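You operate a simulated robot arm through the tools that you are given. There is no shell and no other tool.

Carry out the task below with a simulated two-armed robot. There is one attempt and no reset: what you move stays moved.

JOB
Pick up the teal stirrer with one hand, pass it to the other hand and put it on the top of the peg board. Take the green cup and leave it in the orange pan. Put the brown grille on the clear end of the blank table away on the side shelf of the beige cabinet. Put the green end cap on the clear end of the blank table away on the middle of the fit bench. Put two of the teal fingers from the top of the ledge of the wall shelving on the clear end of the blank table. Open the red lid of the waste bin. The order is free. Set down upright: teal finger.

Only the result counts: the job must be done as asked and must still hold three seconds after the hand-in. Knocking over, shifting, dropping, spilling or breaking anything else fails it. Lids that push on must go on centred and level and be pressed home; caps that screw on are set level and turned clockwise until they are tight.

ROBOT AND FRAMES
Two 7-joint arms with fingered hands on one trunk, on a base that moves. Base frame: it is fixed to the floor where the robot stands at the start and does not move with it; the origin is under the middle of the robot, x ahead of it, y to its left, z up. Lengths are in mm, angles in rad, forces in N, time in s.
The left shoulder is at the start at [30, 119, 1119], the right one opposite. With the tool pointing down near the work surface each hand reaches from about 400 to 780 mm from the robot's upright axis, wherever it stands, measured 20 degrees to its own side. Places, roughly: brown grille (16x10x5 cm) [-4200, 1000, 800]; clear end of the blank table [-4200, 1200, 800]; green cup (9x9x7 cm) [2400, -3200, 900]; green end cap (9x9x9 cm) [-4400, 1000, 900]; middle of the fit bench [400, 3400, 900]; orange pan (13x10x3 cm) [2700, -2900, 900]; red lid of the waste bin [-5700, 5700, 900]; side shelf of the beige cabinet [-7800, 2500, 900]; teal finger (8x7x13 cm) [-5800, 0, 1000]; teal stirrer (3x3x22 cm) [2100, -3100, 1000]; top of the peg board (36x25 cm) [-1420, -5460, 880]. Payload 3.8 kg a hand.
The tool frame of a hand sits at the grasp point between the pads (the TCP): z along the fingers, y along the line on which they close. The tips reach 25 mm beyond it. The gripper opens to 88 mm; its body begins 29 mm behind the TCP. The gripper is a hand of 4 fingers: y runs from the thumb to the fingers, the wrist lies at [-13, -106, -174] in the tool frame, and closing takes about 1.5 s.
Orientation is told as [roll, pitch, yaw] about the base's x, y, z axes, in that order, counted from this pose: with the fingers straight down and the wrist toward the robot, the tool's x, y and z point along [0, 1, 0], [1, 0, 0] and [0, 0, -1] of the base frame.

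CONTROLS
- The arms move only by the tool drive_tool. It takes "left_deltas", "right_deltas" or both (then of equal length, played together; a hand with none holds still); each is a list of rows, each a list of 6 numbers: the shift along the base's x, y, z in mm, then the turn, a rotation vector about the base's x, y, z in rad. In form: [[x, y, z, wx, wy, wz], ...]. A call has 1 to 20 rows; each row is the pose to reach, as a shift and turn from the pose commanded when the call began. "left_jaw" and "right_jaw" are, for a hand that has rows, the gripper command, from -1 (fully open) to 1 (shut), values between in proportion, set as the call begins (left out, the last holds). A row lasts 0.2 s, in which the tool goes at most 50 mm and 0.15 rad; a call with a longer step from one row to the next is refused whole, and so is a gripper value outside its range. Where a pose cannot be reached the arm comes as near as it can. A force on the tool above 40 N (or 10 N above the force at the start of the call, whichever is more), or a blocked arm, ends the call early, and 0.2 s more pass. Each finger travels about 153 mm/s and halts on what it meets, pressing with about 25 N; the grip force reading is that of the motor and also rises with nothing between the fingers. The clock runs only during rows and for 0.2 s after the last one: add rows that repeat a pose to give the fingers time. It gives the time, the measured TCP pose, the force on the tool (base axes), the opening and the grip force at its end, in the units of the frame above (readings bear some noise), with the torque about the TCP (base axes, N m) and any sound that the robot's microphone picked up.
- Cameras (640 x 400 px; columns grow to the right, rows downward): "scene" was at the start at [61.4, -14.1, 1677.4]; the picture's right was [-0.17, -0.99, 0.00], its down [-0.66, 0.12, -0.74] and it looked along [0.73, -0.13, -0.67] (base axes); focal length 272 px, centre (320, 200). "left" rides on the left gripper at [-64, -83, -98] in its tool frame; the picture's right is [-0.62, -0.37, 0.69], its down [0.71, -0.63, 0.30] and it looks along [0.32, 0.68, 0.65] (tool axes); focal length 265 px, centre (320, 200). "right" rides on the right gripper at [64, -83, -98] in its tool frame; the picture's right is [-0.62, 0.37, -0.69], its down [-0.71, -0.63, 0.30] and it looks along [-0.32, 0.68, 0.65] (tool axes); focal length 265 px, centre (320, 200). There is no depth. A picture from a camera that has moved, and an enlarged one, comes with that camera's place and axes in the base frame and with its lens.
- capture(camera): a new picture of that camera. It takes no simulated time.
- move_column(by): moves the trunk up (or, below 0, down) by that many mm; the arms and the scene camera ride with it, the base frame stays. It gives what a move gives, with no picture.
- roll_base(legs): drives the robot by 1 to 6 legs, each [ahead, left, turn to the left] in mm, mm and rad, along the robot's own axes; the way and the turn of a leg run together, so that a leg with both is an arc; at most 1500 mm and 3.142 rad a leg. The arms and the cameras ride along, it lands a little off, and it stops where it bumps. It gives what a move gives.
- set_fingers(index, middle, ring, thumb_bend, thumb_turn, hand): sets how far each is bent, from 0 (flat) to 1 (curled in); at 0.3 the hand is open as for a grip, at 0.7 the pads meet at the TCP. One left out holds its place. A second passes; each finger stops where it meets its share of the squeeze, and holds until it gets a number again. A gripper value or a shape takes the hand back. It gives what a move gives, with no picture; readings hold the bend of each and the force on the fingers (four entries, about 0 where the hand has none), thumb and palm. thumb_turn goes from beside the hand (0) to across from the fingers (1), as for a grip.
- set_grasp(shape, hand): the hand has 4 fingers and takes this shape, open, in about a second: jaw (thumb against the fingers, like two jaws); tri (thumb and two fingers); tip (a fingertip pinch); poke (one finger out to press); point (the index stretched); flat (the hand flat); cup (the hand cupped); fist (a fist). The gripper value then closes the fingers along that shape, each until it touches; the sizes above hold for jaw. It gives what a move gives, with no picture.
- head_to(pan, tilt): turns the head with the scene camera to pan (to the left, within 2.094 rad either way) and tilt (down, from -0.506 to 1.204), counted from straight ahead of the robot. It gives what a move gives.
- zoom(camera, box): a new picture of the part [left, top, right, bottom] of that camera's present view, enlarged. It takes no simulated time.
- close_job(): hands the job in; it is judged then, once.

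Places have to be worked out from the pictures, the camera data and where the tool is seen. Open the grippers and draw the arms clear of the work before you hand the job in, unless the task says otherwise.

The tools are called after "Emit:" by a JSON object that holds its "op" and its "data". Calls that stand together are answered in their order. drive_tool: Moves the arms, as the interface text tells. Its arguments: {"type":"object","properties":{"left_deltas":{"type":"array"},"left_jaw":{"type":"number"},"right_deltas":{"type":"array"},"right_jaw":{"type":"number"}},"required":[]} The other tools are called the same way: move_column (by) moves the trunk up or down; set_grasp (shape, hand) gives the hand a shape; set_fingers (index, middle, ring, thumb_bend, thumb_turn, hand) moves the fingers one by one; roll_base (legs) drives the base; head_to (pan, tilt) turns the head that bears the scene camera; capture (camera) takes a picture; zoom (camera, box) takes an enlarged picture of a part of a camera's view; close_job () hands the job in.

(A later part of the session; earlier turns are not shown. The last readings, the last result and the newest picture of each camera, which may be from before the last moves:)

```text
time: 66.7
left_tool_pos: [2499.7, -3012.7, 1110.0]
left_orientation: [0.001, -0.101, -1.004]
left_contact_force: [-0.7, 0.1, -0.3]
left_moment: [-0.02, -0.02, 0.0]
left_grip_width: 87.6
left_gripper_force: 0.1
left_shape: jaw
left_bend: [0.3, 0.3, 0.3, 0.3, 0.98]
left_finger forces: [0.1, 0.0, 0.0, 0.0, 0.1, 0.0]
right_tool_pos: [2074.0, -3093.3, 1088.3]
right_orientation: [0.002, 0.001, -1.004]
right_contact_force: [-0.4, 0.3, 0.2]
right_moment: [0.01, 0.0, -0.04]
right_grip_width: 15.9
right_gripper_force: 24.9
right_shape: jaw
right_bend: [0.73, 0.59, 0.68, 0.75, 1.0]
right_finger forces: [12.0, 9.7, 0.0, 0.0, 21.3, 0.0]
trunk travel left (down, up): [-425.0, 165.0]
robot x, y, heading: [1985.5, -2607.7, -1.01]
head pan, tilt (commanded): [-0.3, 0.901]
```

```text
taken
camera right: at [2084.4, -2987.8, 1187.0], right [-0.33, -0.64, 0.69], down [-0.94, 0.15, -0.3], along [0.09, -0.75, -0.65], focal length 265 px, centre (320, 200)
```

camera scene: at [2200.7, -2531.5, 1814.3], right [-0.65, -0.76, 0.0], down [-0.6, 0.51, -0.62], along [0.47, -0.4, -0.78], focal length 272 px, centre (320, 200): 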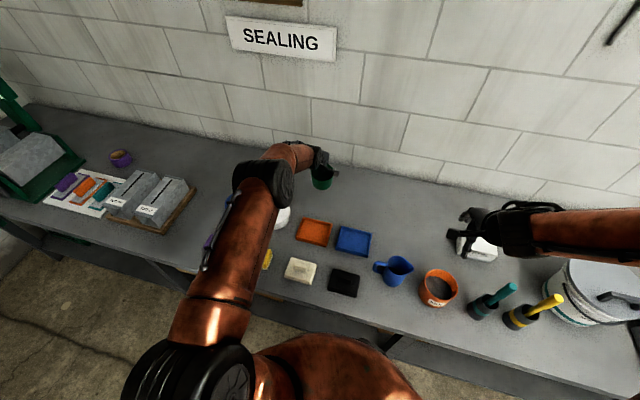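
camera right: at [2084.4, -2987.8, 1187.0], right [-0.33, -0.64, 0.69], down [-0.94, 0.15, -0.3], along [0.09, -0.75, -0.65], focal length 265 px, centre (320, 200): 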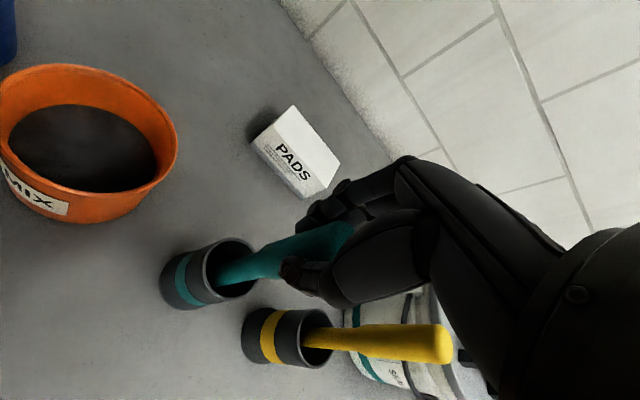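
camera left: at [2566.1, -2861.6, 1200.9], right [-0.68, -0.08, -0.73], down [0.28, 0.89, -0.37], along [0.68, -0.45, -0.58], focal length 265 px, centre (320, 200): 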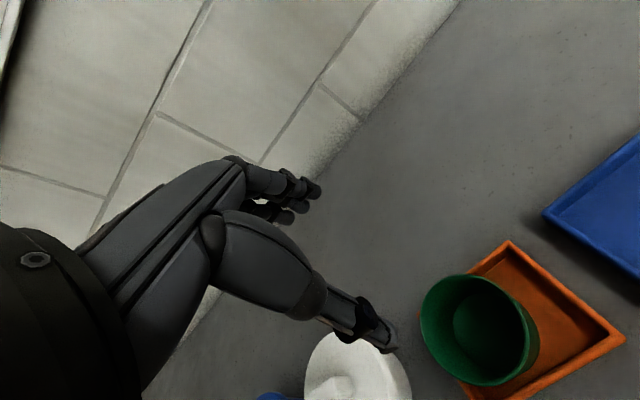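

It is gripped by index, middle and thumb. I lift straight up slowly by 40 mm and check that the pot stays on the bench.

Emit:
{"op": "drive_tool", "data": {"right_deltas": [[0, 0, 8, 0, 0, 0], [0, 0, 16, 0, 0, 0], [0, 0, 24, 0, 0, 0], [0, 0, 32, 0, 0, 0], [0, 0, 40, 0, 0, 0]]}}

Emit:
{"op": "capture", "data": {"camera": "right"}}

Emit:
{"op": "zoom", "data": {"camera": "scene", "box": [260, 170, 420, 270]}}

```text
time: 67.9
left_tool_pos: [2500.4, -3013.9, 1110.8]
left_orientation: [0.0, -0.102, -1.002]
left_contact_force: [-0.5, 0.3, 0.2]
left_moment: [-0.01, 0.0, 0.01]
left_grip_width: 87.6
left_gripper_force: 0.1
left_shape: jaw
left_bend: [0.3, 0.3, 0.3, 0.3, 0.98]
left_finger forces: [0.1, 0.0, 0.1, 0.0, 0.1, 0.0]
right_tool_pos: [2073.4, -3092.3, 1130.3]
right_orientation: [0.003, 0.001, -1.005]
right_contact_force: [0.3, -0.6, -1.3]
right_moment: [-0.01, 0.0, 0.01]
right_grip_width: 15.7
right_gripper_force: 25.1
right_shape: jaw
right_bend: [0.73, 0.59, 0.68, 0.75, 1.0]
right_finger forces: [12.0, 9.8, 0.0, 0.1, 21.3, 0.0]
trunk travel left (down, up): [-425.0, 165.0]
robot x, y, heading: [1980.8, -2610.1, -1.006]
head pan, tilt (commanded): [-0.3, 0.901]
```

```text
taken
camera right: at [2083.4, -2987.1, 1227.8], right [-0.33, -0.64, 0.69], down [-0.94, 0.15, -0.3], along [0.09, -0.75, -0.65], focal length 265 px, centre (320, 200)
```

right: 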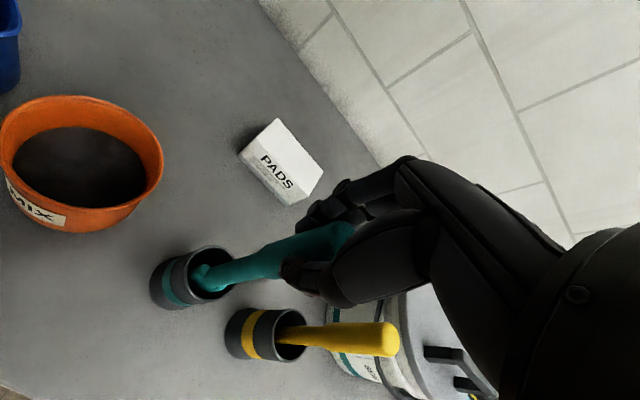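

```text
4.00 times, centred on (340, 220) of scene
camera zoom: at [1991.9, -2663.8, 1814.3], right [-0.97, -0.26, 0.0], down [-0.2, 0.76, -0.62], along [0.16, -0.6, -0.78], focal length 1088 px, centre (240, 120)
```

zoom: 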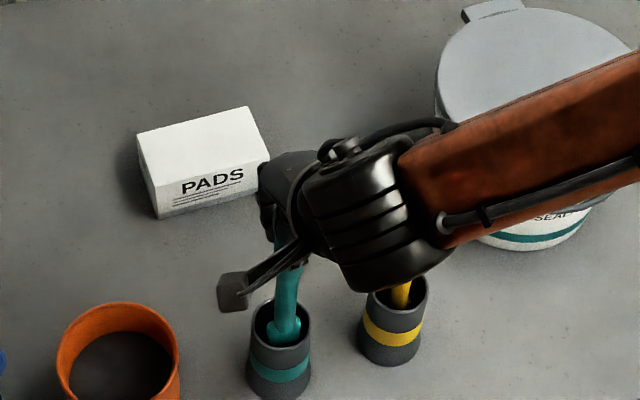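

The pot stays put and the stirrer comes out cleanly. I lift another 120 mm to clear the pot, then back the base away from the bench for the hand-over.

Emit:
{"op": "drive_tool", "data": {"right_deltas": [[0, 0, 15, 0, 0, 0], [0, 0, 35, 0, 0, 0], [0, 0, 55, 0, 0, 0], [0, 0, 80, 0, 0, 0], [0, 0, 100, 0, 0, 0], [0, 0, 120, 0, 0, 0]]}}

Emit:
{"op": "capture", "data": {"camera": "scene"}}

Emit:
{"op": "capture", "data": {"camera": "right"}}

```text
time: 69.3
left_tool_pos: [2499.6, -3012.9, 1110.9]
left_orientation: [0.0, -0.102, -1.003]
left_contact_force: [0.8, -0.4, -0.1]
left_moment: [0.03, 0.01, 0.0]
left_grip_width: 87.7
left_gripper_force: 0.0
left_shape: jaw
left_bend: [0.3, 0.3, 0.3, 0.3, 0.98]
left_finger forces: [0.0, 0.0, 0.1, 0.1, 0.1, 0.1]
right_tool_pos: [2073.0, -3093.1, 1250.9]
right_orientation: [-0.001, 0.001, -1.005]
right_contact_force: [-0.2, 0.0, -0.5]
right_moment: [0.01, 0.0, 0.02]
right_grip_width: 15.6
right_gripper_force: 24.9
right_shape: jaw
right_bend: [0.73, 0.59, 0.68, 0.75, 1.0]
right_finger forces: [12.1, 10.0, 0.0, 0.0, 21.4, 0.0]
trunk travel left (down, up): [-425.0, 165.0]
robot x, y, heading: [1983.7, -2610.4, -1.011]
head pan, tilt (commanded): [-0.3, 0.901]
```

```text
taken
camera scene: at [1992.1, -2663.3, 1814.4], right [-0.97, -0.26, 0.0], down [-0.2, 0.76, -0.62], along [0.16, -0.6, -0.78], focal length 272 px, centre (320, 200)
```

scene: 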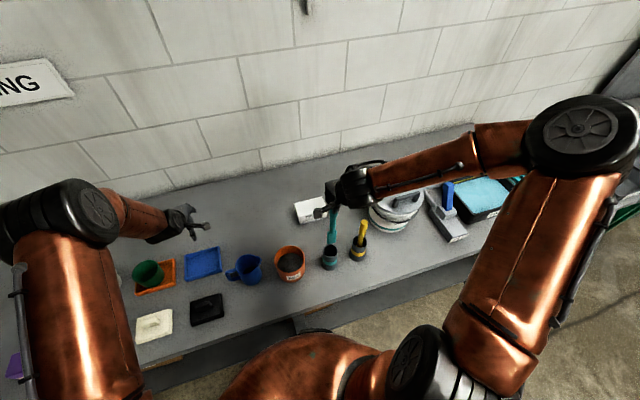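

```text
taken
camera right: at [2084.0, -2987.6, 1348.6], right [-0.33, -0.64, 0.69], down [-0.94, 0.15, -0.3], along [0.09, -0.75, -0.65], focal length 265 px, centre (320, 200)
```

right: 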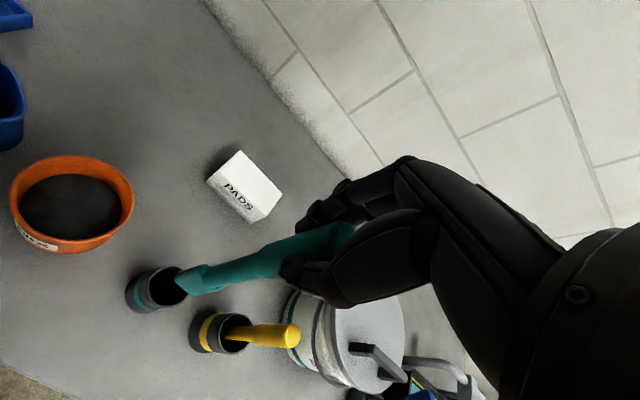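

I raise the trunk a further 100 mm for clearance and back straight away from the bench by 450 mm.

Emit:
{"op": "move_column", "data": {"by": 100}}

Emit:
{"op": "roll_base", "data": {"legs": [[-500, 0, 0]]}}

Emit:
{"op": "head_to", "data": {"pan": 0.0, "tilt": 0.8}}

Emit:
{"op": "capture", "data": {"camera": "scene"}}

```text
time: 70.6
left_tool_pos: [2498.9, -3014.2, 1210.8]
left_orientation: [0.001, -0.102, -1.003]
left_contact_force: [-0.2, -0.2, 0.3]
left_moment: [0.02, -0.01, 0.02]
left_grip_width: 87.7
left_gripper_force: 0.1
left_shape: jaw
left_bend: [0.3, 0.3, 0.3, 0.3, 0.98]
left_finger forces: [0.0, 0.0, 0.0, 0.0, 0.0, 0.0]
right_tool_pos: [2073.4, -3092.6, 1348.6]
right_orientation: [0.001, 0.001, -1.005]
right_contact_force: [0.2, 0.5, 0.3]
right_moment: [0.02, 0.03, -0.01]
right_grip_width: 15.8
right_gripper_force: 25.4
right_shape: jaw
right_bend: [0.73, 0.59, 0.68, 0.75, 1.0]
right_finger forces: [12.2, 10.1, 0.0, 0.0, 21.5, 0.0]
trunk travel left (down, up): [-525.0, 65.0]
robot x, y, heading: [1983.2, -2611.6, -1.003]
head pan, tilt (commanded): [-0.3, 0.901]
```

```text
time: 73.5
left_tool_pos: [2234.0, -2593.7, 1210.0]
left_orientation: [0.0, -0.102, -1.002]
left_contact_force: [-0.5, 0.1, -0.1]
left_moment: [0.0, -0.01, -0.01]
left_grip_width: 87.6
left_gripper_force: 0.2
left_shape: jaw
left_bend: [0.3, 0.3, 0.3, 0.3, 0.98]
left_finger forces: [0.0, 0.1, 0.1, 0.0, 0.0, 0.0]
right_tool_pos: [1807.4, -2673.5, 1349.2]
right_orientation: [0.001, 0.002, -1.006]
right_contact_force: [-0.2, 0.0, -0.7]
right_moment: [-0.04, 0.0, 0.03]
right_grip_width: 15.9
right_gripper_force: 24.9
right_shape: jaw
right_bend: [0.73, 0.59, 0.68, 0.75, 1.0]
right_finger forces: [12.1, 10.2, 0.0, 0.0, 21.4, 0.2]
trunk travel left (down, up): [-525.0, 65.0]
robot x, y, heading: [1719.7, -2188.1, -1.004]
head pan, tilt (commanded): [-0.3, 0.901]
```

```text
time: 74.3
left_tool_pos: [2233.2, -2593.4, 1211.8]
left_orientation: [0.0, -0.1, -1.002]
left_contact_force: [-0.2, -0.3, 0.4]
left_moment: [-0.01, 0.01, 0.0]
left_grip_width: 87.8
left_gripper_force: 0.0
left_shape: jaw
left_bend: [0.3, 0.3, 0.3, 0.3, 0.98]
left_finger forces: [0.0, 0.0, 0.1, 0.0, 0.0, 0.1]
right_tool_pos: [1807.2, -2672.6, 1350.4]
right_orientation: [0.002, 0.0, -1.005]
right_contact_force: [-0.6, 0.3, -1.1]
right_moment: [0.0, 0.01, 0.05]
right_grip_width: 15.7
right_gripper_force: 25.3
right_shape: jaw
right_bend: [0.73, 0.59, 0.68, 0.75, 1.0]
right_finger forces: [12.2, 10.1, 0.1, 0.0, 21.4, 0.1]
trunk travel left (down, up): [-525.0, 65.0]
robot x, y, heading: [1714.1, -2187.7, -1.008]
head pan, tilt (commanded): [0.0, 0.799]
```

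```text
taken
camera scene: at [1748.4, -2238.0, 1922.3], right [-0.84, -0.54, 0.0], down [-0.38, 0.61, -0.7], along [0.37, -0.59, -0.72], focal length 272 px, centre (320, 200)
```

scene: 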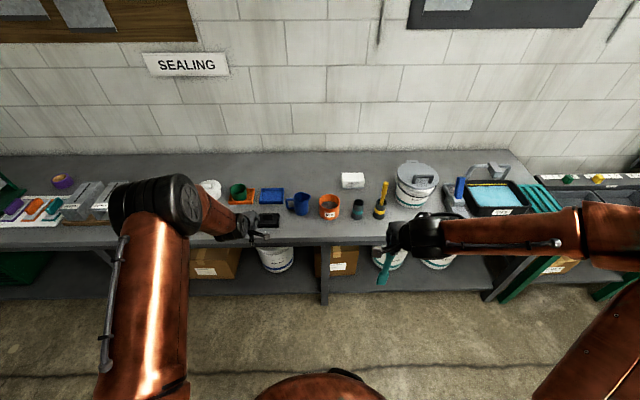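

I am clear of the bench with the stirrer in the right hand. For the hand-over I bring the right hand toward the middle and draw the left hand back, then I'll roll the left hand 90 degrees so its fingers point to the right.

Emit:
{"op": "drive_tool", "data": {"left_deltas": [[-14, 22, 0, 0.017, 0.0107, 0], [-28, 44, 0, 0.034, 0.0215, 0], [-42, 66, 0, 0.051, 0.032, 0], [-56, 88, 0, 0.0675, 0.043, 0], [-69.8, 109.7, 0, 0.0844, 0.0537, 0]], "right_deltas": [[19, 12, 0, 0, 0, 0], [38, 24, 0, 0, 0, 0], [57, 36, 0, 0, 0, 0], [76, 48, 0, 0, 0, 0], [94.5, 60.1, 0, 0, 0, 0]]}}

Emit:
{"op": "drive_tool", "data": {"left_deltas": [[0, 0, 0, -0.0702, 0.1105, 0], [0, 0, 0, -0.1405, 0.221, 0], [0, 0, 0, -0.2107, 0.3314, 0], [0, 0, 0, -0.281, 0.4419, 0], [0, 0, 0, -0.3512, 0.5524, 0], [0, 0, 0, -0.4214, 0.6629, 0], [0, 0, 0, -0.4917, 0.7733, 0], [0, 0, 0, -0.5619, 0.8838, 0], [0, 0, 0, -0.6322, 0.9943, 0], [0, 0, 0, -0.7024, 1.1048, 0], [0, 0, 0, -0.7726, 1.2152, 0], [0, 0, 0, -0.8429, 1.3257, 0], [0, 0, 0, -0.8429, 1.3257, 0]]}}

Emit:
{"op": "capture", "data": {"camera": "scene"}}

Emit:
{"op": "capture", "data": {"camera": "left"}}

```text
time: 75.5
left_tool_pos: [2165.1, -2483.9, 1209.5]
left_orientation: [0.0, -0.001, -1.001]
left_contact_force: [-0.4, -0.5, -1.1]
left_moment: [-0.02, -0.04, -0.01]
left_grip_width: 87.6
left_gripper_force: 0.0
left_shape: jaw
left_bend: [0.3, 0.3, 0.3, 0.3, 0.98]
left_finger forces: [0.1, 0.0, 0.0, 0.0, 0.0, 0.0]
right_tool_pos: [1901.2, -2612.7, 1349.9]
right_orientation: [0.001, -0.001, -1.004]
right_contact_force: [-1.4, -0.1, -0.7]
right_moment: [0.01, 0.0, -0.01]
right_grip_width: 15.6
right_gripper_force: 25.2
right_shape: jaw
right_bend: [0.73, 0.59, 0.68, 0.75, 1.0]
right_finger forces: [12.3, 10.1, 0.0, 0.0, 21.4, 0.0]
trunk travel left (down, up): [-525.0, 65.0]
robot x, y, heading: [1718.0, -2183.9, -1.006]
head pan, tilt (commanded): [0.0, 0.799]
```

```text
time: 78.3
left_tool_pos: [2164.1, -2482.0, 1212.2]
left_orientation: [-1.573, 0.001, -1.003]
left_contact_force: [0.0, 0.6, 0.6]
left_moment: [0.0, 0.03, 0.01]
left_grip_width: 88.0
left_gripper_force: 0.2
left_shape: jaw
left_bend: [0.3, 0.3, 0.3, 0.3, 0.98]
left_finger forces: [0.0, 0.1, 0.0, 0.1, 0.0, 0.1]
right_tool_pos: [1899.9, -2613.2, 1350.3]
right_orientation: [0.0, -0.001, -1.005]
right_contact_force: [0.2, 0.0, -0.6]
right_moment: [-0.01, 0.03, 0.0]
right_grip_width: 15.4
right_gripper_force: 24.5
right_shape: jaw
right_bend: [0.73, 0.59, 0.68, 0.75, 1.0]
right_finger forces: [12.3, 10.3, 0.1, 0.0, 21.2, 0.0]
trunk travel left (down, up): [-525.0, 65.0]
robot x, y, heading: [1718.1, -2189.6, -1.008]
head pan, tilt (commanded): [0.0, 0.799]
```

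```text
taken
camera scene: at [1749.1, -2238.3, 1922.3], right [-0.84, -0.54, 0.0], down [-0.38, 0.61, -0.7], along [0.37, -0.59, -0.72], focal length 272 px, centre (320, 200)
```

scene: 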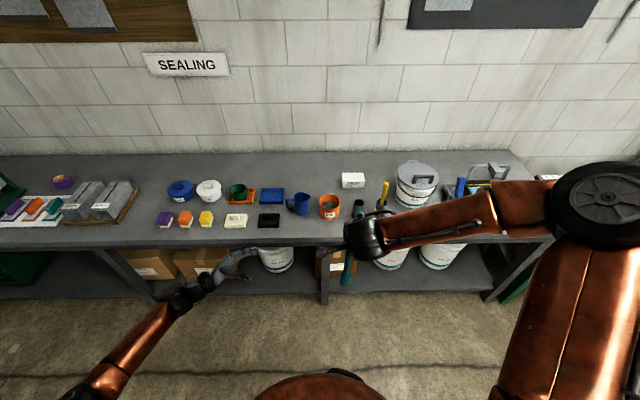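

```text
taken
camera left: at [2201.6, -2361.4, 1275.6], right [-0.78, -0.06, 0.62], down [-0.6, 0.37, -0.71], along [-0.18, -0.93, -0.32], focal length 265 px, centre (320, 200)
```

left: 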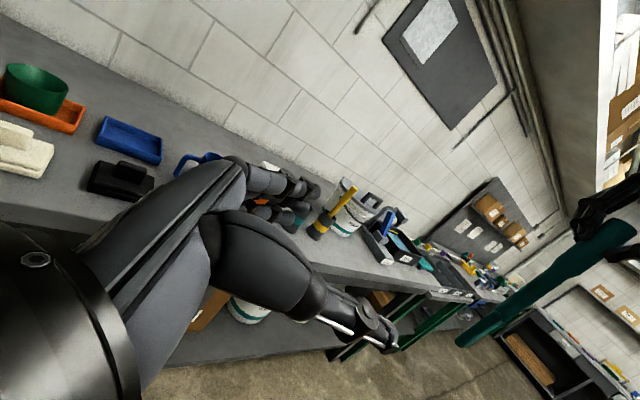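

The left camera confirms the stirrer hangs vertically at about (1900, -2613), from z 1154 up. I bring the left hand in line with it, stopping ~110 mm short.

Emit:
{"op": "drive_tool", "data": {"left_deltas": [[-33.8, -14, 6, 0, 0, 0], [-67.6, -28, 12, 0, 0, 0], [-101.3, -42, 18, 0, 0, 0], [-135, -56, 24, 0, 0, 0], [-168.9, -69.9, 28, 0, 0, 0], [-168.9, -69.9, 28, 0, 0, 0]]}}

Emit:
{"op": "capture", "data": {"camera": "left"}}

Emit:
{"op": "zoom", "data": {"camera": "scene", "box": [200, 180, 440, 320]}}

```text
time: 79.8
left_tool_pos: [1996.6, -2551.8, 1239.3]
left_orientation: [-1.572, 0.003, -1.005]
left_contact_force: [0.6, -0.9, 0.4]
left_moment: [0.02, -0.01, -0.05]
left_grip_width: 87.8
left_gripper_force: 0.1
left_shape: jaw
left_bend: [0.3, 0.3, 0.3, 0.3, 0.98]
left_finger forces: [0.0, 0.0, 0.0, 0.1, 0.0, 0.1]
right_tool_pos: [1901.2, -2612.4, 1351.2]
right_orientation: [0.001, -0.001, -1.005]
right_contact_force: [-0.5, -0.9, -0.3]
right_moment: [-0.02, -0.03, -0.02]
right_grip_width: 15.6
right_gripper_force: 25.3
right_shape: jaw
right_bend: [0.73, 0.59, 0.68, 0.75, 1.0]
right_finger forces: [12.4, 10.3, 0.0, 0.0, 21.3, 0.0]
trunk travel left (down, up): [-525.0, 65.0]
robot x, y, heading: [1719.2, -2181.6, -1.008]
head pan, tilt (commanded): [0.0, 0.799]
```

```text
taken
camera left: at [2034.1, -2430.3, 1303.3], right [-0.78, -0.06, 0.62], down [-0.6, 0.37, -0.71], along [-0.18, -0.93, -0.33], focal length 265 px, centre (320, 200)
```

left: 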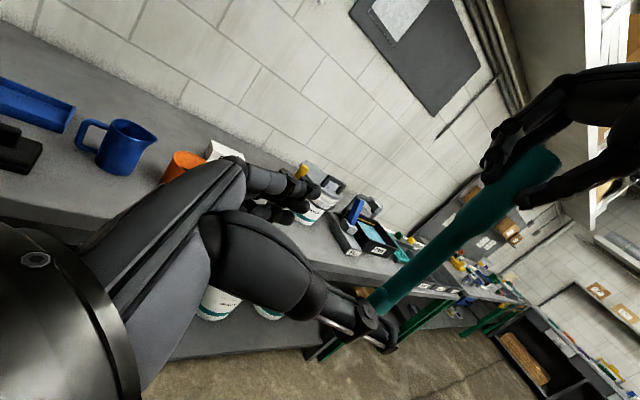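

```text
2.67 times, centred on (320, 250) of scene
camera zoom: at [1749.5, -2238.1, 1922.2], right [-0.84, -0.54, 0.0], down [-0.38, 0.61, -0.7], along [0.37, -0.59, -0.72], focal length 726 px, centre (320, 67)
```

zoom: 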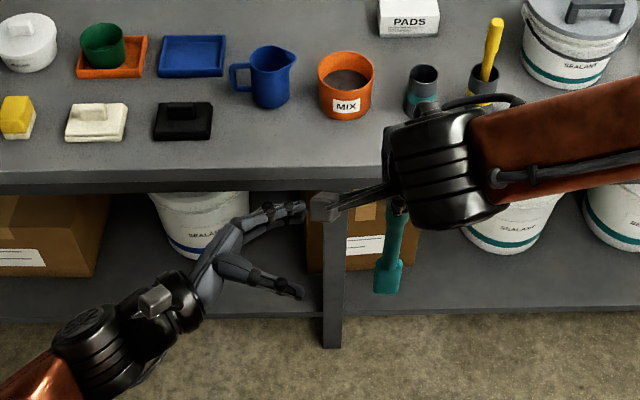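

Alignment across the closing direction is within a millimetre. I advance 103 mm so the stick lies between the left fingers and thumb.

Emit:
{"op": "drive_tool", "data": {"left_deltas": [[-17, -10.8, 0, 0, 0, 0], [-34, -21.6, 0, 0, 0, 0], [-51, -32.5, 0, 0, 0, 0], [-68, -43.3, 0, 0, 0, 0], [-80, -50.9, 0, 0, 0, 0], [-86.9, -55.3, 0, 0, 0, 0]]}}

Emit:
{"op": "capture", "data": {"camera": "left"}}

Emit:
{"op": "zoom", "data": {"camera": "scene", "box": [260, 200, 420, 310]}}

```text
time: 81.2
left_tool_pos: [1906.3, -2608.9, 1237.4]
left_orientation: [-1.571, 0.002, -1.003]
left_contact_force: [-0.4, 0.3, -0.2]
left_moment: [0.01, 0.05, -0.01]
left_grip_width: 87.7
left_gripper_force: 0.1
left_shape: jaw
left_bend: [0.3, 0.3, 0.3, 0.3, 0.98]
left_finger forces: [0.0, 0.0, 0.0, 0.1, 0.0, 0.1]
left hand out of reach, approached as far as the arm can: row 4, 5
right_tool_pos: [1900.2, -2613.8, 1350.5]
right_orientation: [0.001, 0.001, -1.006]
right_contact_force: [-0.3, 0.2, -0.6]
right_moment: [-0.01, 0.0, -0.03]
right_grip_width: 15.5
right_gripper_force: 25.2
right_shape: jaw
right_bend: [0.73, 0.59, 0.68, 0.75, 1.0]
right_finger forces: [12.3, 10.3, 0.0, 0.0, 21.3, 0.0]
trunk travel left (down, up): [-525.0, 65.0]
robot x, y, heading: [1718.9, -2189.4, -1.003]
head pan, tilt (commanded): [0.0, 0.799]
```

```text
taken
camera left: at [1945.9, -2488.1, 1302.6], right [-0.78, -0.06, 0.62], down [-0.6, 0.37, -0.71], along [-0.19, -0.93, -0.33], focal length 265 px, centre (320, 200)
```

left: 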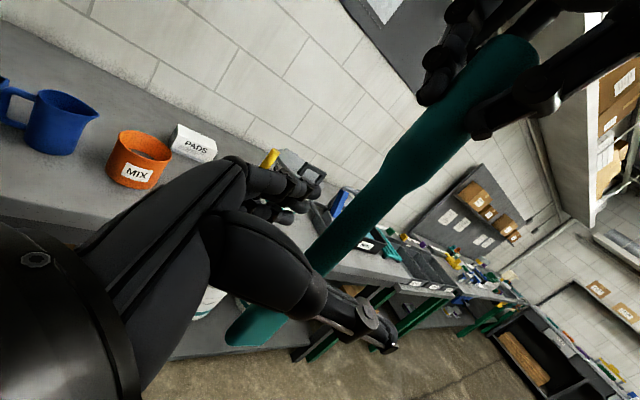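

```text
3.64 times, centred on (340, 255) of scene
camera zoom: at [1748.5, -2239.2, 1922.2], right [-0.84, -0.54, 0.0], down [-0.38, 0.61, -0.7], along [0.37, -0.59, -0.72], focal length 990 px, centre (247, 0)
```

zoom: 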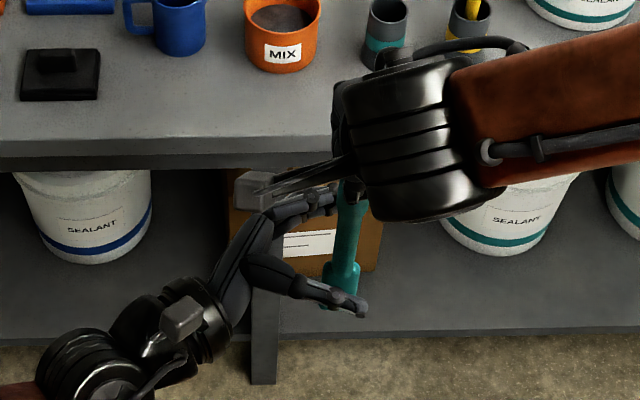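

The stick sits ~8 mm beyond the left grasp point, between its fingers. I close the left hand while the right one still holds.

Emit:
{"op": "drive_tool", "data": {"left_deltas": [[0, 0, 0, 0, 0, 0], [0, 0, 0, 0, 0, 0], [0, 0, 0, 0, 0, 0], [0, 0, 0, 0, 0, 0], [0, 0, 0, 0, 0, 0], [0, 0, 0, 0, 0, 0], [0, 0, 0, 0, 0, 0], [0, 0, 0, 0, 0, 0]], "left_jaw": 1}}

Emit:
{"op": "capture", "data": {"camera": "left"}}

```text
time: 83.0
left_tool_pos: [1907.7, -2607.7, 1237.9]
left_orientation: [-1.571, 0.003, -1.005]
left_contact_force: [-1.5, 0.3, 0.1]
left_moment: [0.0, 0.02, 0.05]
left_grip_width: 8.3
left_gripper_force: 24.7
left_shape: jaw
left_bend: [0.73, 0.71, 0.71, 0.78, 1.0]
left_finger forces: [11.5, 0.0, 2.8, 0.0, 16.4, 0.0]
right_tool_pos: [1900.0, -2612.9, 1349.4]
right_orientation: [0.001, 0.0, -1.007]
right_contact_force: [0.1, -1.3, -0.7]
right_moment: [-0.08, -0.11, -0.03]
right_grip_width: 15.5
right_gripper_force: 25.0
right_shape: jaw
right_bend: [0.73, 0.59, 0.68, 0.75, 1.0]
right_finger forces: [14.2, 9.5, 0.0, 0.0, 20.9, 0.1]
trunk travel left (down, up): [-525.0, 65.0]
robot x, y, heading: [1713.7, -2192.5, -1.007]
head pan, tilt (commanded): [0.0, 0.799]
```

```text
taken
camera left: at [1946.5, -2487.5, 1302.7], right [-0.78, -0.06, 0.62], down [-0.6, 0.37, -0.71], along [-0.18, -0.93, -0.33], focal length 265 px, centre (320, 200)
```

left: 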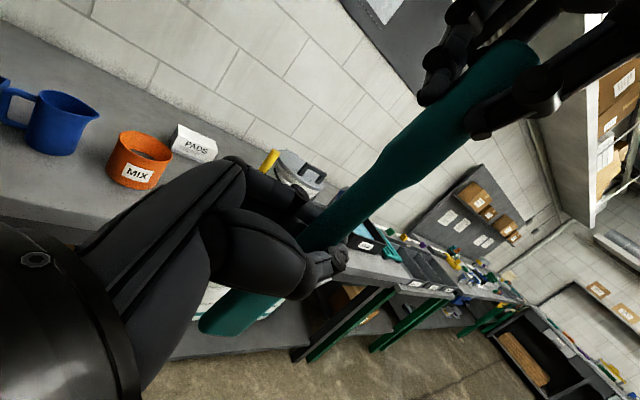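

Both hands hold the stick. I open the right hand and then raise it away.

Emit:
{"op": "drive_tool", "data": {"right_deltas": [[0, 0, 0, 0, 0, 0], [0, 0, 0, 0, 0, 0], [0, 0, 0, 0, 0, 0], [0, 0, 0, 0, 0, 0], [0, 0, 0, 0, 0, 0]], "right_jaw": -1}}

Emit:
{"op": "capture", "data": {"camera": "left"}}

```text
time: 84.2
left_tool_pos: [1907.6, -2608.5, 1239.0]
left_orientation: [-1.57, 0.0, -1.005]
left_contact_force: [0.3, 0.5, -0.8]
left_moment: [0.03, 0.03, 0.02]
left_grip_width: 8.2
left_gripper_force: 25.3
left_shape: jaw
left_bend: [0.73, 0.71, 0.71, 0.79, 1.0]
left_finger forces: [8.5, 0.0, 2.4, 0.1, 16.2, 0.0]
right_tool_pos: [1901.7, -2611.1, 1350.6]
right_orientation: [0.002, 0.001, -1.005]
right_contact_force: [-0.7, -0.6, 0.3]
right_moment: [0.02, 0.04, 0.02]
right_grip_width: 87.8
right_gripper_force: 0.3
right_shape: jaw
right_bend: [0.3, 0.3, 0.3, 0.3, 0.98]
right_finger forces: [0.0, 0.0, 0.0, 0.0, 0.1, 0.0]
trunk travel left (down, up): [-525.0, 65.0]
robot x, y, heading: [1718.9, -2185.6, -1.007]
head pan, tilt (commanded): [0.0, 0.799]
```

```text
taken
camera left: at [1946.5, -2487.5, 1302.7], right [-0.78, -0.06, 0.62], down [-0.6, 0.37, -0.71], along [-0.18, -0.93, -0.33], focal length 265 px, centre (320, 200)
```

left: 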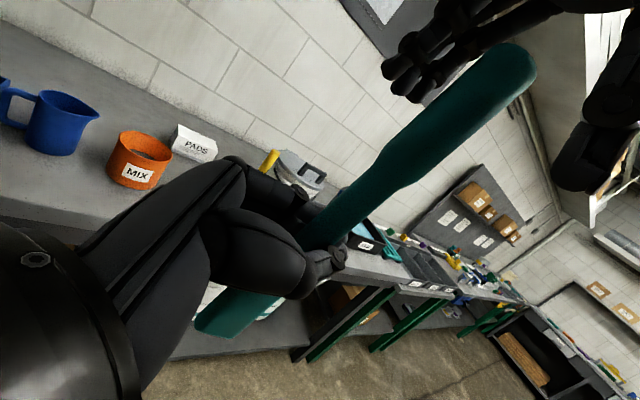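

The left hand alone holds the stirrer. I raise the right hand off it and move it away to the right.

Emit:
{"op": "drive_tool", "data": {"right_deltas": [[0, 0, 20, 0, 0, 0], [0, 0, 45, 0, 0, 0], [0, 0, 75, 0, 0, 0], [-20, -12.7, 80, 0, 0, 0], [-50, -31.8, 80, 0, 0, 0], [-85, -54, 80, 0, 0, 0], [-105, -66.8, 80, 0, 0, 0]]}}

Emit:
{"op": "capture", "data": {"camera": "left"}}

```text
time: 85.8
left_tool_pos: [1908.4, -2609.4, 1238.6]
left_orientation: [-1.57, 0.0, -1.002]
left_contact_force: [0.0, 0.0, -0.4]
left_moment: [-0.01, 0.0, 0.0]
left_grip_width: 7.9
left_gripper_force: 24.8
left_shape: jaw
left_bend: [0.73, 0.71, 0.71, 0.79, 1.0]
left_finger forces: [8.5, 0.1, 2.4, 0.0, 16.1, 0.1]
right_tool_pos: [1796.2, -2680.0, 1428.7]
right_orientation: [0.002, 0.002, -1.005]
right_contact_force: [0.6, 0.4, -0.2]
right_moment: [-0.01, 0.01, 0.02]
right_grip_width: 87.5
right_gripper_force: 0.1
right_shape: jaw
right_bend: [0.3, 0.3, 0.3, 0.3, 0.98]
right_finger forces: [0.0, 0.1, 0.1, 0.0, 0.0, 0.0]
trunk travel left (down, up): [-525.0, 65.0]
robot x, y, heading: [1719.7, -2188.0, -1.008]
head pan, tilt (commanded): [0.0, 0.799]
```

```text
taken
camera left: at [1946.0, -2487.6, 1302.8], right [-0.78, -0.06, 0.62], down [-0.6, 0.37, -0.71], along [-0.18, -0.93, -0.33], focal length 265 px, centre (320, 200)
```

left: 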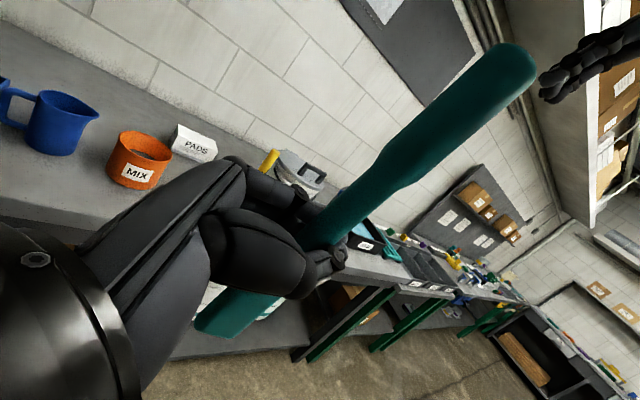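

The hand-over worked. I draw the left hand out to the left and roll it back to fingers-down, so the stirrer lies horizontally.

Emit:
{"op": "drive_tool", "data": {"left_deltas": [[30, 19, 0, 0, 0, 0], [65, 41, 0, 0, 0, 0], [105, 66.8, 0, 0, 0, 0], [145, 92, 0, 0, 0, 0], [180, 114, 0, 0, 0, 0], [211, 134, 0, 0, 0, 0], [211, 134, 0, 0, 0, 0]]}}

Emit:
{"op": "drive_tool", "data": {"left_deltas": [[0, 0, 0, 0.0702, -0.1105, 0], [0, 0, 0, 0.1405, -0.221, 0], [0, 0, 0, 0.2107, -0.3314, 0], [0, 0, 0, 0.281, -0.4419, 0], [0, 0, 0, 0.3512, -0.5524, 0], [0, 0, 0, 0.4214, -0.6629, 0], [0, 0, 0, 0.4917, -0.7733, 0], [0, 0, 0, 0.5619, -0.8838, 0], [0, 0, 0, 0.6322, -0.9943, 0], [0, 0, 0, 0.7024, -1.1048, 0], [0, 0, 0, 0.7726, -1.2152, 0], [0, 0, 0, 0.8429, -1.3257, 0], [0, 0, 0, 0.8429, -1.3257, 0]]}}

Emit:
{"op": "capture", "data": {"camera": "scene"}}

Emit:
{"op": "capture", "data": {"camera": "left"}}

```text
time: 87.3
left_tool_pos: [2119.2, -2472.3, 1237.6]
left_orientation: [-1.571, 0.002, -1.003]
left_contact_force: [-0.2, -0.1, 0.1]
left_moment: [0.03, 0.05, 0.02]
left_grip_width: 8.4
left_gripper_force: 25.1
left_shape: jaw
left_bend: [0.73, 0.71, 0.71, 0.79, 1.0]
left_finger forces: [8.7, 0.1, 2.4, 0.1, 15.9, 0.0]
right_tool_pos: [1797.1, -2680.2, 1429.3]
right_orientation: [0.002, 0.001, -1.005]
right_contact_force: [0.8, 0.4, -0.1]
right_moment: [-0.02, 0.02, -0.03]
right_grip_width: 87.5
right_gripper_force: 0.0
right_shape: jaw
right_bend: [0.3, 0.3, 0.3, 0.3, 0.98]
right_finger forces: [0.1, 0.0, 0.1, 0.1, 0.1, 0.0]
trunk travel left (down, up): [-525.0, 65.0]
robot x, y, heading: [1717.5, -2190.5, -1.008]
head pan, tilt (commanded): [0.0, 0.799]
```

```text
time: 90.2
left_tool_pos: [2120.1, -2474.4, 1239.6]
left_orientation: [0.002, -0.001, -1.001]
left_contact_force: [-0.4, 0.3, -0.1]
left_moment: [-0.01, 0.03, 0.01]
left_grip_width: 8.1
left_gripper_force: 25.3
left_shape: jaw
left_bend: [0.73, 0.72, 0.7, 0.79, 1.0]
left_finger forces: [8.4, 0.0, 2.4, 0.0, 16.0, 0.0]
right_tool_pos: [1797.0, -2679.1, 1429.5]
right_orientation: [-0.001, 0.001, -1.007]
right_contact_force: [0.5, 0.1, 0.1]
right_moment: [-0.01, 0.02, 0.03]
right_grip_width: 87.8
right_gripper_force: 0.0
right_shape: jaw
right_bend: [0.3, 0.3, 0.3, 0.3, 0.98]
right_finger forces: [0.1, 0.0, 0.0, 0.1, 0.0, 0.0]
trunk travel left (down, up): [-525.0, 65.0]
robot x, y, heading: [1717.5, -2184.2, -1.008]
head pan, tilt (commanded): [0.0, 0.799]
```

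```text
taken
camera scene: at [1749.6, -2237.7, 1922.2], right [-0.84, -0.54, 0.0], down [-0.38, 0.61, -0.7], along [0.37, -0.59, -0.72], focal length 272 px, centre (320, 200)
```

scene: 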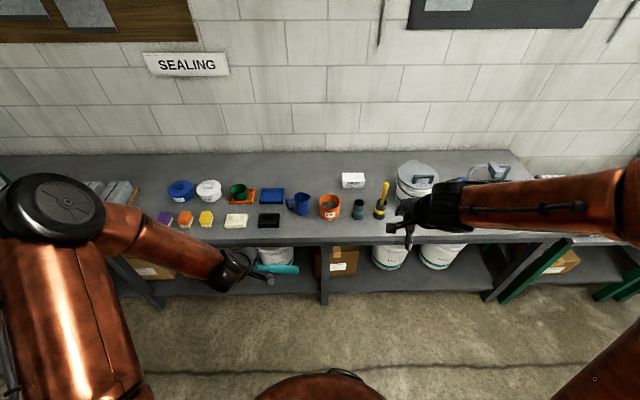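

```text
taken
camera left: at [2019.8, -2439.8, 1337.0], right [-0.72, -0.02, -0.69], down [0.26, 0.92, -0.3], along [0.64, -0.4, -0.65], focal length 265 px, centre (320, 200)
```

left: 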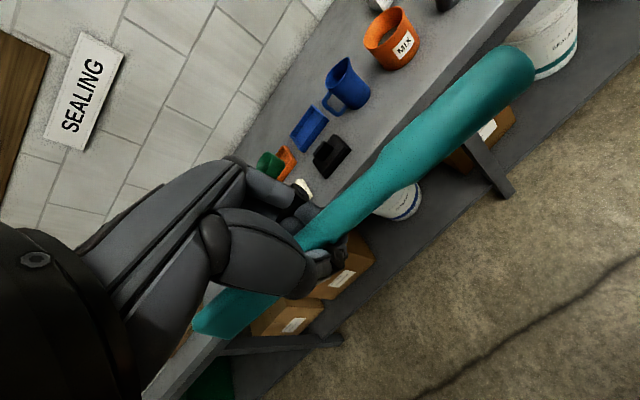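

The stirrer is horizontal in the left hand. Next I look right, toward the peg board at about (-1420, -5460), to plan the drive.

Emit:
{"op": "head_to", "data": {"pan": -1.1, "tilt": 0.35}}

Emit:
{"op": "capture", "data": {"camera": "scene"}}

```text
time: 91.5
left_tool_pos: [2120.2, -2474.7, 1239.2]
left_orientation: [0.0, -0.002, -1.003]
left_contact_force: [0.2, 0.3, -0.4]
left_moment: [0.01, 0.0, -0.04]
left_grip_width: 7.9
left_gripper_force: 25.1
left_shape: jaw
left_bend: [0.73, 0.72, 0.7, 0.79, 1.0]
left_finger forces: [8.4, 0.0, 2.5, 0.0, 16.2, 0.0]
right_tool_pos: [1797.2, -2679.5, 1429.7]
right_orientation: [-0.001, -0.001, -1.005]
right_contact_force: [1.2, -0.9, 0.2]
right_moment: [0.0, 0.0, 0.0]
right_grip_width: 88.0
right_gripper_force: 0.1
right_shape: jaw
right_bend: [0.3, 0.3, 0.3, 0.3, 0.98]
right_finger forces: [0.1, 0.1, 0.1, 0.0, 0.0, 0.0]
trunk travel left (down, up): [-525.0, 65.0]
robot x, y, heading: [1717.3, -2186.0, -1.003]
head pan, tilt (commanded): [-1.1, 0.351]
```

```text
taken
camera scene: at [1658.6, -2250.4, 1961.9], right [-0.86, 0.51, 0.0], down [0.17, 0.3, -0.94], along [-0.48, -0.81, -0.34], focal length 272 px, centre (320, 200)
```

scene: 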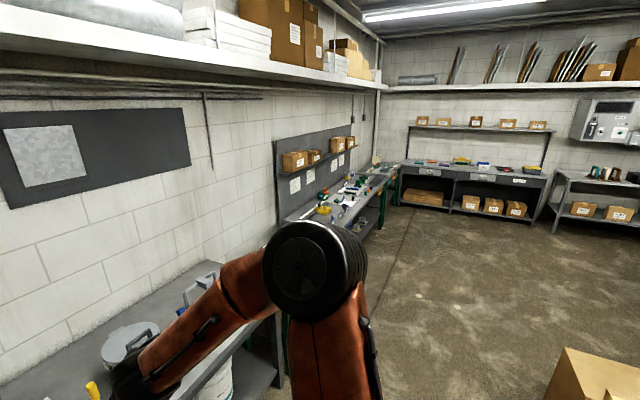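

Emit:
{"op": "zoom", "data": {"camera": "scene", "box": [300, 130, 460, 230]}}

```text
4.00 times, centred on (380, 180) of scene
camera zoom: at [1658.6, -2250.4, 1961.9], right [-0.86, 0.51, 0.0], down [0.17, 0.3, -0.94], along [-0.48, -0.81, -0.34], focal length 1088 px, centre (80, 280)
```

zoom: 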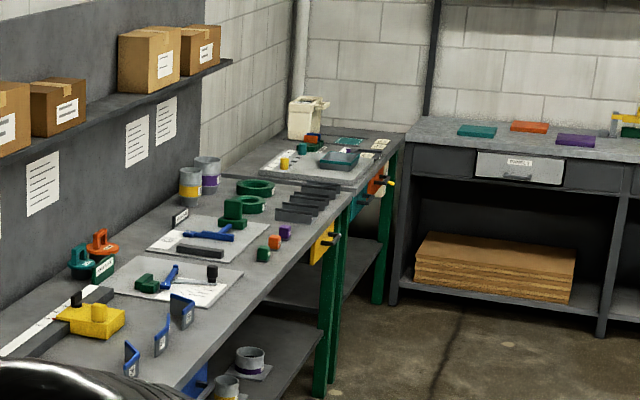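

The peg board is the light board near the far corner of the same wall. I strafe right along the benches in three legs, keeping well clear of the bench fronts and the boxes behind.

Emit:
{"op": "roll_base", "data": {"legs": [[0, -1450, 0], [0, -1450, 0]]}}

Emit:
{"op": "capture", "data": {"camera": "scene"}}

```text
time: 105.5
left_tool_pos: [-328.6, -4023.3, 1239.3]
left_orientation: [0.001, -0.002, -1.01]
left_contact_force: [-0.8, 0.5, 0.0]
left_moment: [0.03, 0.0, 0.02]
left_grip_width: 7.9
left_gripper_force: 25.4
left_shape: jaw
left_bend: [0.73, 0.72, 0.7, 0.79, 1.0]
left_finger forces: [8.5, 0.1, 2.4, 0.0, 16.2, 0.1]
right_tool_pos: [-651.9, -4227.1, 1430.0]
right_orientation: [0.002, 0.001, -1.013]
right_contact_force: [-0.1, 0.5, -0.9]
right_moment: [-0.01, -0.05, -0.02]
right_grip_width: 87.3
right_gripper_force: 0.1
right_shape: jaw
right_bend: [0.3, 0.3, 0.3, 0.3, 0.98]
right_finger forces: [0.0, 0.0, 0.1, 0.0, 0.0, 0.0]
trunk travel left (down, up): [-525.0, 65.0]
robot x, y, heading: [-725.1, -3733.3, -1.013]
head pan, tilt (commanded): [-1.1, 0.351]
```

```text
taken
camera scene: at [-786.1, -3796.4, 1961.9], right [-0.86, 0.52, 0.0], down [0.18, 0.29, -0.94], along [-0.49, -0.8, -0.34], focal length 272 px, centre (320, 200)
```

scene: 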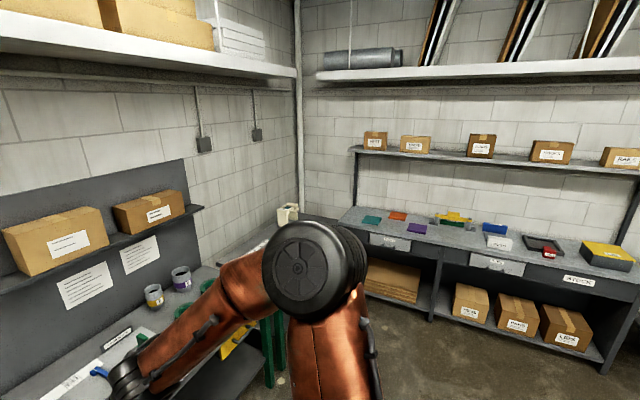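

Two legs done. I continue strafing and then look at the peg board from the front.

Emit:
{"op": "roll_base", "data": {"legs": [[150, -1400, 0.007]]}}

Emit:
{"op": "head_to", "data": {"pan": 0.0, "tilt": 0.7}}

Emit:
{"op": "capture", "data": {"camera": "scene"}}

```text
time: 112.4
left_tool_pos: [-1421.7, -4885.7, 1238.7]
left_orientation: [0.0, 0.0, -1.003]
left_contact_force: [0.2, -0.3, 0.0]
left_moment: [0.0, -0.02, 0.0]
left_grip_width: 8.2
left_gripper_force: 24.6
left_shape: jaw
left_bend: [0.73, 0.72, 0.7, 0.79, 1.0]
left_finger forces: [8.5, 0.0, 2.5, 0.0, 16.2, 0.0]
right_tool_pos: [-1744.2, -5088.1, 1429.1]
right_orientation: [-0.001, 0.0, -1.005]
right_contact_force: [0.7, 0.1, 0.2]
right_moment: [0.01, 0.03, -0.02]
right_grip_width: 87.5
right_gripper_force: 0.0
right_shape: jaw
right_bend: [0.3, 0.3, 0.3, 0.3, 0.98]
right_finger forces: [0.1, 0.0, 0.1, 0.0, 0.1, 0.0]
trunk travel left (down, up): [-525.0, 65.0]
robot x, y, heading: [-1822.1, -4595.7, -1.008]
head pan, tilt (commanded): [-1.1, 0.351]
```

```text
time: 113.7
left_tool_pos: [-1421.0, -4884.8, 1239.7]
left_orientation: [-0.001, -0.001, -1.005]
left_contact_force: [-0.1, -0.6, 0.8]
left_moment: [0.0, 0.04, -0.01]
left_grip_width: 8.1
left_gripper_force: 24.8
left_shape: jaw
left_bend: [0.73, 0.72, 0.7, 0.79, 1.0]
left_finger forces: [8.5, 0.0, 2.5, 0.1, 16.2, 0.0]
right_tool_pos: [-1743.4, -5090.2, 1428.3]
right_orientation: [0.003, 0.0, -1.005]
right_contact_force: [-0.8, -1.3, 0.2]
right_moment: [0.03, 0.01, -0.01]
right_grip_width: 87.6
right_gripper_force: 0.1
right_shape: jaw
right_bend: [0.3, 0.3, 0.3, 0.3, 0.98]
right_finger forces: [0.0, 0.1, 0.0, 0.0, 0.0, 0.1]
trunk travel left (down, up): [-525.0, 65.0]
robot x, y, heading: [-1823.5, -4600.7, -1.011]
head pan, tilt (commanded): [0.0, 0.7]
```

```text
taken
camera scene: at [-1789.0, -4652.5, 1930.5], right [-0.85, -0.53, 0.0], down [-0.34, 0.54, -0.76], along [0.41, -0.65, -0.64], focal length 272 px, centre (320, 200)
```

scene: 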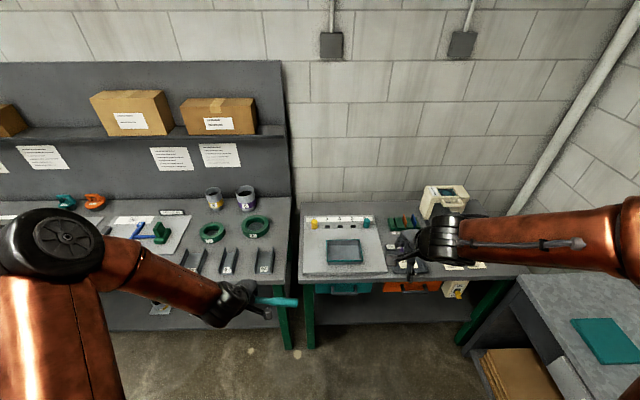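

Emit:
{"op": "zoom", "data": {"camera": "scene", "box": [260, 180, 420, 320]}}

```text
2.86 times, centred on (340, 250) of scene
camera zoom: at [-1789.0, -4652.5, 1930.5], right [-0.85, -0.53, 0.0], down [-0.34, 0.54, -0.76], along [0.41, -0.65, -0.64], focal length 778 px, centre (263, 57)
```

zoom: 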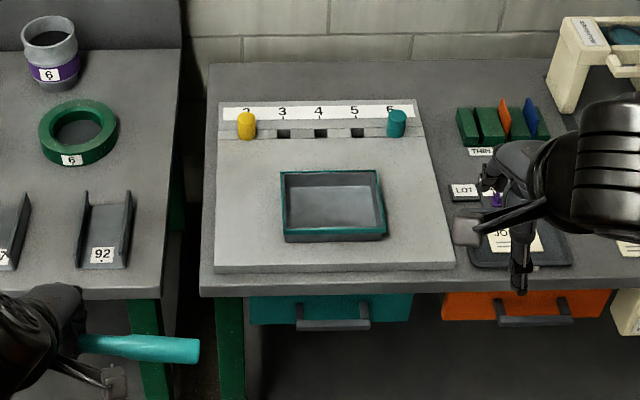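

The "peg board" is the light board with numbered slots, two pegs at the back and a tray in its middle; there is a free strip left of the tray. I move closer, keeping that strip to my left-front.

Emit:
{"op": "roll_base", "data": {"legs": [[290, -170, 0]]}}

Emit:
{"op": "head_to", "data": {"pan": 0.1, "tilt": 0.9}}

Emit:
{"op": "zoom", "data": {"camera": "scene", "box": [160, 100, 480, 300]}}

Emit:
{"op": "move_column", "data": {"by": -150}}

Emit:
{"op": "zoom", "data": {"camera": "scene", "box": [160, 100, 480, 300]}}

```text
time: 116.0
left_tool_pos: [-1410.3, -5221.4, 1238.1]
left_orientation: [-0.001, -0.003, -1.007]
left_contact_force: [0.9, 0.0, 0.1]
left_moment: [-0.01, 0.0, 0.01]
left_grip_width: 8.3
left_gripper_force: 24.8
left_shape: jaw
left_bend: [0.73, 0.72, 0.7, 0.79, 1.0]
left_finger forces: [8.5, 0.0, 2.5, 0.0, 16.3, 0.0]
right_tool_pos: [-1732.8, -5424.6, 1429.7]
right_orientation: [-0.001, 0.0, -1.01]
right_contact_force: [-0.2, 0.6, 0.2]
right_moment: [0.01, -0.02, 0.01]
right_grip_width: 87.5
right_gripper_force: 0.0
right_shape: jaw
right_bend: [0.3, 0.3, 0.3, 0.3, 0.98]
right_finger forces: [0.0, 0.0, 0.0, 0.0, 0.1, 0.0]
trunk travel left (down, up): [-525.0, 65.0]
robot x, y, heading: [-1809.2, -4928.5, -1.004]
head pan, tilt (commanded): [0.0, 0.7]
```

```text
time: 116.7
left_tool_pos: [-1410.5, -5223.8, 1238.0]
left_orientation: [0.002, -0.001, -1.006]
left_contact_force: [-0.6, -0.3, 0.8]
left_moment: [0.0, 0.02, -0.02]
left_grip_width: 8.1
left_gripper_force: 25.2
left_shape: jaw
left_bend: [0.73, 0.72, 0.7, 0.79, 1.0]
left_finger forces: [8.4, 0.0, 2.5, 0.0, 16.2, 0.0]
right_tool_pos: [-1732.1, -5426.7, 1429.1]
right_orientation: [0.002, 0.0, -1.01]
right_contact_force: [0.1, 0.3, 0.7]
right_moment: [0.02, 0.01, -0.01]
right_grip_width: 87.5
right_gripper_force: 0.0
right_shape: jaw
right_bend: [0.3, 0.3, 0.3, 0.3, 0.98]
right_finger forces: [0.0, 0.0, 0.0, 0.0, 0.1, 0.1]
trunk travel left (down, up): [-525.0, 65.0]
robot x, y, heading: [-1809.3, -4930.6, -1.01]
head pan, tilt (commanded): [0.099, 0.901]
```

```text
2.00 times, centred on (320, 200) of scene
camera zoom: at [-1775.8, -4977.4, 1914.4], right [-0.79, -0.61, 0.0], down [-0.48, 0.62, -0.62], along [0.38, -0.49, -0.78], focal length 544 px, centre (320, 200)
```

zoom: 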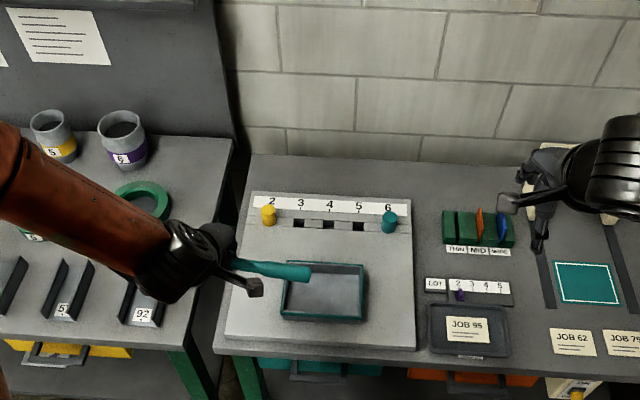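

```text
time: 118.4
left_tool_pos: [-1410.3, -5220.0, 1089.2]
left_orientation: [0.001, -0.001, -1.008]
left_contact_force: [0.8, -0.5, 0.6]
left_moment: [0.04, 0.04, 0.02]
left_grip_width: 8.3
left_gripper_force: 24.8
left_shape: jaw
left_bend: [0.73, 0.72, 0.7, 0.79, 1.0]
left_finger forces: [8.5, 0.0, 2.4, 0.0, 16.2, 0.0]
right_tool_pos: [-1733.8, -5425.1, 1280.8]
right_orientation: [0.001, -0.001, -1.01]
right_contact_force: [0.1, 0.2, -0.1]
right_moment: [0.0, 0.01, -0.01]
right_grip_width: 87.5
right_gripper_force: 0.1
right_shape: jaw
right_bend: [0.3, 0.3, 0.3, 0.3, 0.98]
right_finger forces: [0.0, 0.0, 0.0, 0.0, 0.1, 0.0]
trunk travel left (down, up): [-375.0, 215.0]
robot x, y, heading: [-1812.1, -4936.4, -1.008]
head pan, tilt (commanded): [0.099, 0.901]
```

```text
2.00 times, centred on (320, 200) of scene
camera zoom: at [-1776.0, -4976.2, 1764.5], right [-0.79, -0.61, 0.0], down [-0.48, 0.62, -0.62], along [0.38, -0.49, -0.78], focal length 544 px, centre (320, 200)
```

zoom: 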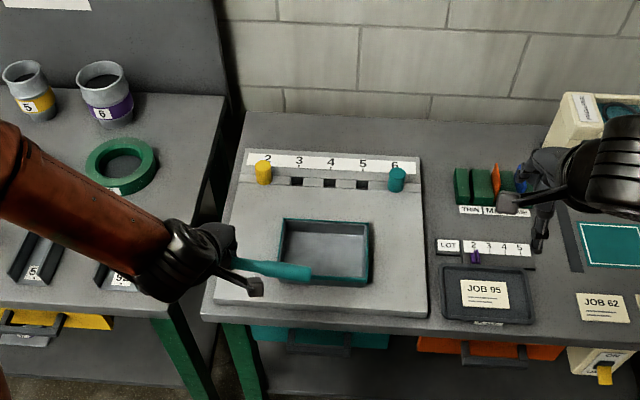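

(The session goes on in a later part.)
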